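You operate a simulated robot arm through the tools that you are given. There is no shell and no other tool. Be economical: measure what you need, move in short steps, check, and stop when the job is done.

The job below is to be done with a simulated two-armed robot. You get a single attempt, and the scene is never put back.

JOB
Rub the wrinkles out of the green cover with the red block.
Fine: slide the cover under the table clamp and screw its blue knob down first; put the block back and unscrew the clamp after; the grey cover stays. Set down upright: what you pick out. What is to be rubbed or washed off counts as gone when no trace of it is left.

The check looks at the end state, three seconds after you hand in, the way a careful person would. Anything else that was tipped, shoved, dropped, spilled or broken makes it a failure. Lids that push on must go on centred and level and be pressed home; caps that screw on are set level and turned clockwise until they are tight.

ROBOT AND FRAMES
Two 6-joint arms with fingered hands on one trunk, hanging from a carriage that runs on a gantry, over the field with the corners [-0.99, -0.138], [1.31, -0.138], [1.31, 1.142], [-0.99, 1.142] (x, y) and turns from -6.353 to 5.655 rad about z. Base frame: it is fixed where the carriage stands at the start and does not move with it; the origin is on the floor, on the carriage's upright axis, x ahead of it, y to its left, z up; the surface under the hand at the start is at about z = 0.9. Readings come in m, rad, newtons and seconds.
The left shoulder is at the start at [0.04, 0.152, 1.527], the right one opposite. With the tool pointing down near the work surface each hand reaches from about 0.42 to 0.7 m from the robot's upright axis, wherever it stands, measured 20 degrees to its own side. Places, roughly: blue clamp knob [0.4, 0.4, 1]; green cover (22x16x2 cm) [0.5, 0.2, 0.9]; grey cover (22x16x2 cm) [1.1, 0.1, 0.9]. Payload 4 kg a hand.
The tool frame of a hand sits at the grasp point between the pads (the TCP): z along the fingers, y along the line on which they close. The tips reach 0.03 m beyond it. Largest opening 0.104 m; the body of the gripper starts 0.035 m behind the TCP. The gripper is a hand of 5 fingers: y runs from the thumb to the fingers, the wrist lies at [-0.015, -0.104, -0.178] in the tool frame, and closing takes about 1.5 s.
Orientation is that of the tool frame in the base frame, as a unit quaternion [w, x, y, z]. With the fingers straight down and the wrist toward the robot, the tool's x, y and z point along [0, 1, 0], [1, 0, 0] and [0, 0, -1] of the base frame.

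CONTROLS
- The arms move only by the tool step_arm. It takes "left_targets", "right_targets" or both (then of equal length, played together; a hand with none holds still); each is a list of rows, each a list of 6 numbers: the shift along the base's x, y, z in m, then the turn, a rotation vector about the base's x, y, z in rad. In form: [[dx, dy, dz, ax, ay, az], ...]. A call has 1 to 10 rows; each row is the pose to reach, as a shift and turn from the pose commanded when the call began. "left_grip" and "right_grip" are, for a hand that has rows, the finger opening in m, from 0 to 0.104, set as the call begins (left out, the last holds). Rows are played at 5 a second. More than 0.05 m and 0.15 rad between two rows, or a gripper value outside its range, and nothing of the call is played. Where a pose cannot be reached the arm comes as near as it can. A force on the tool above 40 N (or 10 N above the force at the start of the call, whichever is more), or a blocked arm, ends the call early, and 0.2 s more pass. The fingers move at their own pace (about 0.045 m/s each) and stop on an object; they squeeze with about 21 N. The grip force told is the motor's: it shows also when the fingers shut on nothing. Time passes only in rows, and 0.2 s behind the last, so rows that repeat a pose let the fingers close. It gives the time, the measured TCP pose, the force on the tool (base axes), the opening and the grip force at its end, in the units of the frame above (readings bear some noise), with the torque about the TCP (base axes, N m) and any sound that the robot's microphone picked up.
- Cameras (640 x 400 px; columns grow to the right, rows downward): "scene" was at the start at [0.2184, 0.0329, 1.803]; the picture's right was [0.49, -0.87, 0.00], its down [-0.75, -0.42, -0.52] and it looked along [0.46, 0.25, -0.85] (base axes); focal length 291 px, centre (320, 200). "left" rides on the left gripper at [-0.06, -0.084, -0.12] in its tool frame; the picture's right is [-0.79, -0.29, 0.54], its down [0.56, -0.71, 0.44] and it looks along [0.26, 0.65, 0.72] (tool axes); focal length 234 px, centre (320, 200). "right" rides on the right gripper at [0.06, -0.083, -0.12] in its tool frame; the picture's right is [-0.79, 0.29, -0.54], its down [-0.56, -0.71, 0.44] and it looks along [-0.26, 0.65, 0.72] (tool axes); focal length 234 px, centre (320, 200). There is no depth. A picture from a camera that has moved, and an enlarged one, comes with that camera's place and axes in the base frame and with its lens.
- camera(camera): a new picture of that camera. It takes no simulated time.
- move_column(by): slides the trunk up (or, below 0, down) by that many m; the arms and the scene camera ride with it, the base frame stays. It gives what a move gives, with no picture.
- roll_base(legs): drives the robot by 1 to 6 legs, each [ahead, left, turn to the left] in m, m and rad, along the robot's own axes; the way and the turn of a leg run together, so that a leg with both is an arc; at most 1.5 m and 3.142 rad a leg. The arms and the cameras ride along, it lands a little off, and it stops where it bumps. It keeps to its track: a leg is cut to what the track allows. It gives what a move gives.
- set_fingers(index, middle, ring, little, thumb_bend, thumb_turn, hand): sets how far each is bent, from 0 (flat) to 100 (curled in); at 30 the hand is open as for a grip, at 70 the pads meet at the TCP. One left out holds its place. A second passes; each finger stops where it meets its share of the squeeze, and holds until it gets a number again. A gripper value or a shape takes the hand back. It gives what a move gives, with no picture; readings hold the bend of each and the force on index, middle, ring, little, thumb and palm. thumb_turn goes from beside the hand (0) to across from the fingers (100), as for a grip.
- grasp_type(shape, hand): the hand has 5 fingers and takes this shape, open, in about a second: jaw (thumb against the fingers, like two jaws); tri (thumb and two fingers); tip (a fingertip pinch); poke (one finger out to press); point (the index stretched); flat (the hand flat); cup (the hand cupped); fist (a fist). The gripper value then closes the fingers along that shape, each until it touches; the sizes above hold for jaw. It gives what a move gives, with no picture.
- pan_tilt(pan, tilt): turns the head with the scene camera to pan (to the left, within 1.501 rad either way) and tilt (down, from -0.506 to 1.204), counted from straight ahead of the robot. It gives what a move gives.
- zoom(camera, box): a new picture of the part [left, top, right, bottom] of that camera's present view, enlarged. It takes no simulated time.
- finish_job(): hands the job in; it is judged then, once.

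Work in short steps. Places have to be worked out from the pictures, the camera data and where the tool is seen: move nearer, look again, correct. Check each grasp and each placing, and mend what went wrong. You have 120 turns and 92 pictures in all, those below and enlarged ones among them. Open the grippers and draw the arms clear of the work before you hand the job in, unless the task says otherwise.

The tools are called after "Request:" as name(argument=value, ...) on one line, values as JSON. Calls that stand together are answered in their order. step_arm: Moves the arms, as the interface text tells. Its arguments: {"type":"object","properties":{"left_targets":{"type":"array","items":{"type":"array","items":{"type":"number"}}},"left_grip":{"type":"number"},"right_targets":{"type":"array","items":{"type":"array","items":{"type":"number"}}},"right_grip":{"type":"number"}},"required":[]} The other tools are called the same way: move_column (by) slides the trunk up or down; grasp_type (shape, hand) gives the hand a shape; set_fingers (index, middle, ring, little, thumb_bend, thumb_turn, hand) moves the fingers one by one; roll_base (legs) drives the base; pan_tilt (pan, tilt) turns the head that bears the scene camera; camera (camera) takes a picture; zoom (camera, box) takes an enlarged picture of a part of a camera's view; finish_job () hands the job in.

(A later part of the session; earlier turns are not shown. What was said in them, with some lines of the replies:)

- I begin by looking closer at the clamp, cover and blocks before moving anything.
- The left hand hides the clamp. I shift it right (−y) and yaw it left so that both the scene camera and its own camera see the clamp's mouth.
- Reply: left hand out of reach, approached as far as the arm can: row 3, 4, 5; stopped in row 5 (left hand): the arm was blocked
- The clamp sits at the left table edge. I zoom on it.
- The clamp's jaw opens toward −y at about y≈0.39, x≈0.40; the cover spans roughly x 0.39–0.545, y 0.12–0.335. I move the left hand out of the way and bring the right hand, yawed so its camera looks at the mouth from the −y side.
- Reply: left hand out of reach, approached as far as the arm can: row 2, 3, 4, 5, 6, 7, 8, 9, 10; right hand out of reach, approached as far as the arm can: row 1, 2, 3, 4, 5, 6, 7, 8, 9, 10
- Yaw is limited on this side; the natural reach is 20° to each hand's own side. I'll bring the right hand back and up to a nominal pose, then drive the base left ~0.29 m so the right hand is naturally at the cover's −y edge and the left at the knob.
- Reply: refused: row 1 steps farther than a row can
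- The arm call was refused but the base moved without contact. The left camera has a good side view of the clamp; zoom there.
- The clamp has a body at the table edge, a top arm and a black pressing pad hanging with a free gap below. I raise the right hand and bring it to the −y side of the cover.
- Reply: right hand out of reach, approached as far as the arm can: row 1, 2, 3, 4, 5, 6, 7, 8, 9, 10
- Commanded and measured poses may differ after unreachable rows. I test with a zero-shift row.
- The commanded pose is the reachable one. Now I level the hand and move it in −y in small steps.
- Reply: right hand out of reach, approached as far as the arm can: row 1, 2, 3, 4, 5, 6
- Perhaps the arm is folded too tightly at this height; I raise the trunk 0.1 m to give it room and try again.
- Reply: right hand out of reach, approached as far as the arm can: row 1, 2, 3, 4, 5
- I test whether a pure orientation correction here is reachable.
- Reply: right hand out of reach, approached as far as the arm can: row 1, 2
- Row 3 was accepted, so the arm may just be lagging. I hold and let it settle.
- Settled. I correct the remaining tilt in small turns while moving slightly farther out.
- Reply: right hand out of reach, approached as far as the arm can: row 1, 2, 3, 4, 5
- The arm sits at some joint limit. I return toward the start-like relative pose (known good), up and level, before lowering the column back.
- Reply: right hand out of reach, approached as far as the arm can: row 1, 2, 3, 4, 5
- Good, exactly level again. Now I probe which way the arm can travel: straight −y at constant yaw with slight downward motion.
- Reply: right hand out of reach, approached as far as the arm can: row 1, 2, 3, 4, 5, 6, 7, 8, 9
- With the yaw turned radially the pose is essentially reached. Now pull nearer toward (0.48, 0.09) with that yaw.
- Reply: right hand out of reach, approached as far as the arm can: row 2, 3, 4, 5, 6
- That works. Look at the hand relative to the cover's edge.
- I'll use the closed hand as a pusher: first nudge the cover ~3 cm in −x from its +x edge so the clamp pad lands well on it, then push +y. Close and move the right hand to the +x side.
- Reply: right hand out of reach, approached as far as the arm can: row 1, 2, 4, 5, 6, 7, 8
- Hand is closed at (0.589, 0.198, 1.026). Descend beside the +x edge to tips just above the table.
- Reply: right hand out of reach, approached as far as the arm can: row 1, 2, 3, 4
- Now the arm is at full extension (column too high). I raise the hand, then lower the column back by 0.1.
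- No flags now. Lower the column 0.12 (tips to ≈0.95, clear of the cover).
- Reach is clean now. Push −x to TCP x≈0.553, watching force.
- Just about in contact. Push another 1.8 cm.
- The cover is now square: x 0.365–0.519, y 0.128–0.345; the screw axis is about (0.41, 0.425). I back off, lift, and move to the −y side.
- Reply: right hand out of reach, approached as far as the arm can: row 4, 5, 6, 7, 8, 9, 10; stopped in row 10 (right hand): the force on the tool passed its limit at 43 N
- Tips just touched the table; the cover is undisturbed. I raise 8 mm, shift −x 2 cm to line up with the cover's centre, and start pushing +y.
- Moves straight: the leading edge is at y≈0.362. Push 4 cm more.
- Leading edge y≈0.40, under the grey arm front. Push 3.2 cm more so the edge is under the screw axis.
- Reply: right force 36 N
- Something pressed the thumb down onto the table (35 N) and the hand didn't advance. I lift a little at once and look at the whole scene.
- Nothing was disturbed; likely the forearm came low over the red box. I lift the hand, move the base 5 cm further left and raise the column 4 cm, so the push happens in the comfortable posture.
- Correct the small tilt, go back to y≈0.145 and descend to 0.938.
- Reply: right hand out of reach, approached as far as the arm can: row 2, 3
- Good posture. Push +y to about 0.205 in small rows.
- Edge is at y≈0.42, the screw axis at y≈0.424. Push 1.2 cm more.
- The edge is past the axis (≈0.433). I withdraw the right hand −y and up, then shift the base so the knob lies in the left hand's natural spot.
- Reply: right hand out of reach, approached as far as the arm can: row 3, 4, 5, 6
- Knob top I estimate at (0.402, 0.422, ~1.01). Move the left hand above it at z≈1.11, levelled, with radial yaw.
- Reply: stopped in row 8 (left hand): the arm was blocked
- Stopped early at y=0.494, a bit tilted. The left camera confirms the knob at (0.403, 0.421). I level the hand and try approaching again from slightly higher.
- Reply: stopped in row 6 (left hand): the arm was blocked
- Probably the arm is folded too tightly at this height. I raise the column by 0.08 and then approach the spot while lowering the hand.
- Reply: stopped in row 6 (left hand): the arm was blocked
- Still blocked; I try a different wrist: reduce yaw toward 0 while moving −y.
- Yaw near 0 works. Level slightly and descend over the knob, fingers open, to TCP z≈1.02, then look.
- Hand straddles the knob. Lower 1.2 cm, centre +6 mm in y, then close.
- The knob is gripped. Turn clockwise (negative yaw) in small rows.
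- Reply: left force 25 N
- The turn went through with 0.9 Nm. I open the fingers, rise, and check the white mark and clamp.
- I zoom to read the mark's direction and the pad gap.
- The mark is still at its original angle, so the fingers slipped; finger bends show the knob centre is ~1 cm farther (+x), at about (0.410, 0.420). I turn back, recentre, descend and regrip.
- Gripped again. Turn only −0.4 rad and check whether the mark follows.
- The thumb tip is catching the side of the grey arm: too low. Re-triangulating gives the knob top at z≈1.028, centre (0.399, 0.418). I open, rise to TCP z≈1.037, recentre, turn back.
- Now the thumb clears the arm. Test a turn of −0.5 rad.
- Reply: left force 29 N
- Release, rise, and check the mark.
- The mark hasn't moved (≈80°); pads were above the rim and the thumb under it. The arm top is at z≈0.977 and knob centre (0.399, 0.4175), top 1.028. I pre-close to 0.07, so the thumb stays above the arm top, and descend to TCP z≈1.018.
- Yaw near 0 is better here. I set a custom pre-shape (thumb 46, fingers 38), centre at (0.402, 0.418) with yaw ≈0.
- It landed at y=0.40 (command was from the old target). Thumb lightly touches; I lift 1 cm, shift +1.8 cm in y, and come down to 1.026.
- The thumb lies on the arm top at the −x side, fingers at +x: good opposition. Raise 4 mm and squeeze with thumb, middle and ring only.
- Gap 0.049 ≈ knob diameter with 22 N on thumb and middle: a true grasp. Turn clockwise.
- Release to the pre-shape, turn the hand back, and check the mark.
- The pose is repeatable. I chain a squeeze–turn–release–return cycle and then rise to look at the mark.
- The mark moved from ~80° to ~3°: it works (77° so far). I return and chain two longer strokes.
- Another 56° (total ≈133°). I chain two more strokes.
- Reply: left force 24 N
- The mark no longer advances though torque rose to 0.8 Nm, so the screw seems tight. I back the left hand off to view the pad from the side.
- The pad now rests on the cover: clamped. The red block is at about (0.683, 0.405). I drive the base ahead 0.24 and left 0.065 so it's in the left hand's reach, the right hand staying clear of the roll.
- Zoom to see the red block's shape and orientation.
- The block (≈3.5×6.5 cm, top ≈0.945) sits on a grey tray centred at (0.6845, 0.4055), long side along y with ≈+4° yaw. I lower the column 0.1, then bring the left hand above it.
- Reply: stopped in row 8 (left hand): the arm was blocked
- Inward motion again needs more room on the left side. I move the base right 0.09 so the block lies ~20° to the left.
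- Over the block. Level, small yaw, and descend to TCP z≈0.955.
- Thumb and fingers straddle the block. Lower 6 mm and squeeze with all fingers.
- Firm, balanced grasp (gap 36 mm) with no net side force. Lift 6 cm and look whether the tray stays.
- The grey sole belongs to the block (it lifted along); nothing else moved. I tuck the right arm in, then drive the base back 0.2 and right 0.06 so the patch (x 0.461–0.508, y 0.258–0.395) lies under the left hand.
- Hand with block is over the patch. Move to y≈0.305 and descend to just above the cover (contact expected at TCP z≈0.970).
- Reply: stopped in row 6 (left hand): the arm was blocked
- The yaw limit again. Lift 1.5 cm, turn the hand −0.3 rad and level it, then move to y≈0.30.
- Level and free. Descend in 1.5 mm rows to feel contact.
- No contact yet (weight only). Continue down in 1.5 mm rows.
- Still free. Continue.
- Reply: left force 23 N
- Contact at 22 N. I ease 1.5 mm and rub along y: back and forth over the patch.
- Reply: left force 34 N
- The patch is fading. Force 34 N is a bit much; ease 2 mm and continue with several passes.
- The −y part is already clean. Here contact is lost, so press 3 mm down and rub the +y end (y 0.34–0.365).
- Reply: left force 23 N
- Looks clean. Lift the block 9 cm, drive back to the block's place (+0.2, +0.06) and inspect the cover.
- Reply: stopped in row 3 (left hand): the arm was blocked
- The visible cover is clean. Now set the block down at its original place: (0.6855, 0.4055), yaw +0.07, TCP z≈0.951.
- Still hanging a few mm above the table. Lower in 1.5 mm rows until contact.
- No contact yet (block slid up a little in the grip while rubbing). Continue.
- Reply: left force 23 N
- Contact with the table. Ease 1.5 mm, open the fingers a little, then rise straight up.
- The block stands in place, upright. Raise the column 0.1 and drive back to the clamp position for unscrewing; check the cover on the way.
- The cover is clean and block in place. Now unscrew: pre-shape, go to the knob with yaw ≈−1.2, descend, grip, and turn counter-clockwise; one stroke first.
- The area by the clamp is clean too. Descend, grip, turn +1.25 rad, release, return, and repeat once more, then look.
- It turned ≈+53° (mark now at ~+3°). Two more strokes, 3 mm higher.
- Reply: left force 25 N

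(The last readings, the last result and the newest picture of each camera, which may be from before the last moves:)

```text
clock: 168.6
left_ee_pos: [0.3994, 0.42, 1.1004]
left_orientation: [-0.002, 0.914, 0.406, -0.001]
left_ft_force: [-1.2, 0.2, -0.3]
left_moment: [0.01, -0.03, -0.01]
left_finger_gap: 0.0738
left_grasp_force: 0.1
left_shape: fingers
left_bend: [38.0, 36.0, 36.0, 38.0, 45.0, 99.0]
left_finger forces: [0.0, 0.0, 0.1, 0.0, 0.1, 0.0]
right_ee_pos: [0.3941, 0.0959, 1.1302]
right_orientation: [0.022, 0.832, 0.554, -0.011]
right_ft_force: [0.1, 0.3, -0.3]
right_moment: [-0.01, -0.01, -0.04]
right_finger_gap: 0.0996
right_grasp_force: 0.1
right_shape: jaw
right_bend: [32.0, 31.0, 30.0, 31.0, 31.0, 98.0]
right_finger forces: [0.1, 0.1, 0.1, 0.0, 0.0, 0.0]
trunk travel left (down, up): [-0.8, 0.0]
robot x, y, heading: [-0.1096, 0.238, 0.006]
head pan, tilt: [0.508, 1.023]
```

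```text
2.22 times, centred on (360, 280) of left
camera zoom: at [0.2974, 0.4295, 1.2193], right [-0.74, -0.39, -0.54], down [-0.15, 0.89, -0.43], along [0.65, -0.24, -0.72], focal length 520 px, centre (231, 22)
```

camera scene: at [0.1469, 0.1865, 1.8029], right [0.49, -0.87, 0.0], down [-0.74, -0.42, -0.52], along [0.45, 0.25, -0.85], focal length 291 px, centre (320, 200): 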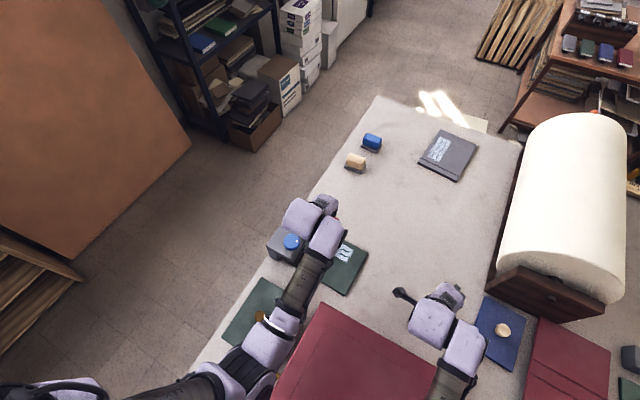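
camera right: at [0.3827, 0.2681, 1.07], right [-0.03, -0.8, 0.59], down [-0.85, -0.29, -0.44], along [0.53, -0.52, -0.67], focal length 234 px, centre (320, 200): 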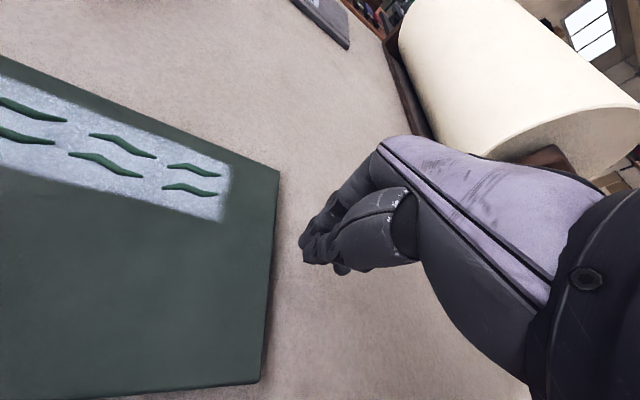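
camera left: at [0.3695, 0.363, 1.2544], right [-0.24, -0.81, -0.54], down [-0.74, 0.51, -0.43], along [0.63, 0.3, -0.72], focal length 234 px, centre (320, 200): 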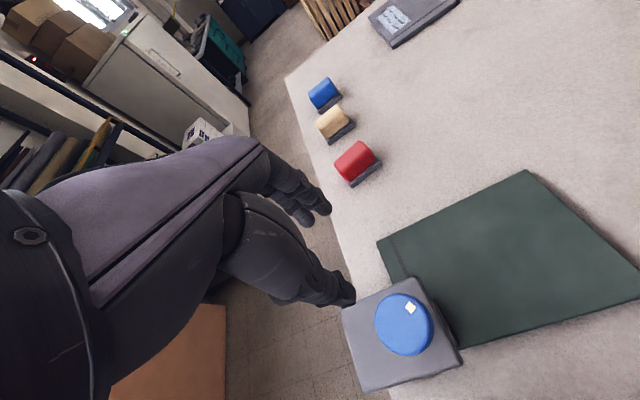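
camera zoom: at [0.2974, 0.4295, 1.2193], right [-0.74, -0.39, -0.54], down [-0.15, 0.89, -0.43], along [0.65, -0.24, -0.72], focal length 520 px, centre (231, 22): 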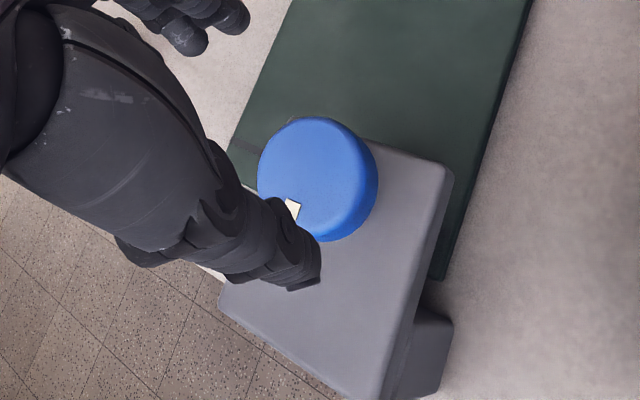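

The mark is back at its original ~80°, so the clamp is unscrewed. Open the hand and draw both arms clear, then check.

Request:
step_arm(left_targets=[[0, 0.01, 0.03, 0, 0, 0.1], [-0.01, 0.03, 0.05, 0, 0, 0.2], [-0.03, 0.06, 0.06, 0, 0, 0.3], [-0.05, 0.1, 0.07, 0, 0, 0.4], [-0.07, 0.13, 0.07, 0, 0, 0.5], [-0.09, 0.16, 0.07, 0, 0, 0.6], [-0.11, 0.19, 0.07, 0, 0, 0.7], [-0.12, 0.21, 0.07, 0, 0, 0.8]], left_grip=0.104, right_targets=[[0.01, -0.01, 0, 0, 0, 0], [0.02, -0.02, 0, 0, 0, 0], [0.03, -0.03, 0, 0, 0, 0], [0.04, -0.05, 0, 0, 0, 0], [0.05, -0.07, 0, 0, 0, 0], [0.06, -0.09, 0, 0, 0, 0], [0.07, -0.1, 0, 0, 0, 0], [0.08, -0.11, 0, 0, 0, 0]], right_grip=0.104)

Request:
camera(camera="scene")

Request:
zoom(camera="left", box=[420, 0, 640, 180])

Request:
zoom(camera="scene", box=[270, 150, 470, 320])

```text
clock: 170.4
left_ee_pos: [0.2782, 0.6302, 1.1689]
left_orientation: [-0.002, 0.682, 0.731, 0.0]
left_ft_force: [-0.4, -1.0, -0.1]
left_moment: [0.01, 0.0, 0.01]
left_finger_gap: 0.104
left_grasp_force: 0.1
left_shape: jaw
left_bend: [30.0, 30.0, 30.0, 30.0, 30.0, 97.0]
left_finger forces: [0.0, 0.0, 0.0, 0.0, 0.0, 0.0]
right_ee_pos: [0.4779, 0.0117, 1.1246]
right_orientation: [0.032, 0.836, 0.547, -0.014]
right_ft_force: [-0.5, -0.6, -0.1]
right_moment: [0.01, 0.02, 0.02]
right_finger_gap: 0.1036
right_grasp_force: 0.1
right_shape: jaw
right_bend: [30.0, 30.0, 30.0, 30.0, 30.0, 97.0]
right_finger forces: [0.1, 0.0, 0.0, 0.1, 0.0, 0.0]
right hand out of reach, approached as far as the arm can: row 6, 7, 8
trunk travel left (down, up): [-0.8, 0.0]
robot x, y, heading: [-0.1108, 0.2371, -0.0]
head pan, tilt: [0.508, 1.023]
```

```text
9 pictures are left
camera scene: at [0.108, 0.2709, 1.903], right [0.49, -0.87, 0.0], down [-0.74, -0.42, -0.52], along [0.45, 0.25, -0.85], focal length 291 px, centre (320, 200)
```

scene: 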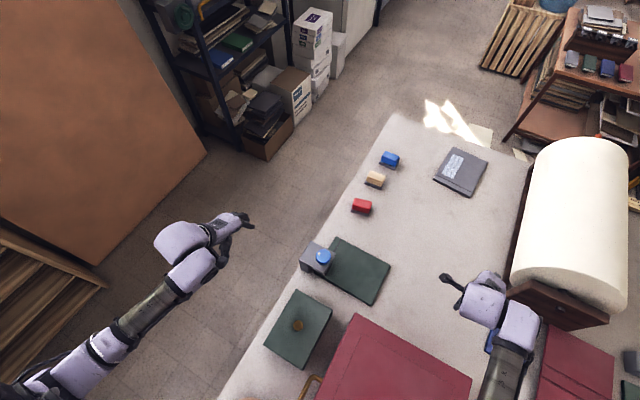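

```text
2.22 times, centred on (530, 90) of left
camera zoom: at [0.2001, 0.5628, 1.2892], right [-0.24, -0.81, -0.54], down [-0.74, 0.51, -0.43], along [0.63, 0.3, -0.72], focal length 520 px, centre (-147, 444)
```

zoom: 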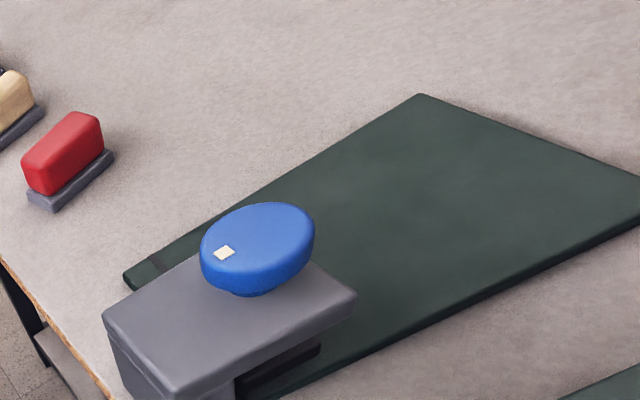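

```text
2.35 times, centred on (370, 235) of scene
camera zoom: at [0.108, 0.2709, 1.903], right [0.49, -0.87, 0.0], down [-0.74, -0.42, -0.52], along [0.45, 0.25, -0.85], focal length 684 px, centre (202, 118)
```

zoom: 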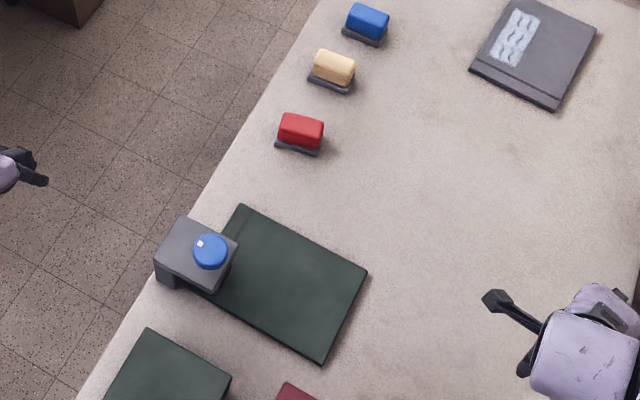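

The cover is smooth with no trace left. The red block is back at its spot and upright, the clamp is unscrewed to its original mark, the grey cover is untouched, and both hands are open and clear.

Request:
finish_job()

```text
The job is handed in.
```

I've handed the job in. In the last pictures the wrinkles are gone from the green cover, with no trace left.

- **Clamp:** I slid the cover under it and screwed the blue knob down before rubbing. Afterwards I unscrewed the knob to its original mark.
- **Red block:** It is back at its original spot, standing upright.
- **Green cover:** I left it lying under the loosened clamp.
- **Grey cover:** I didn't touch it.

Both hands are open and clear of the work.
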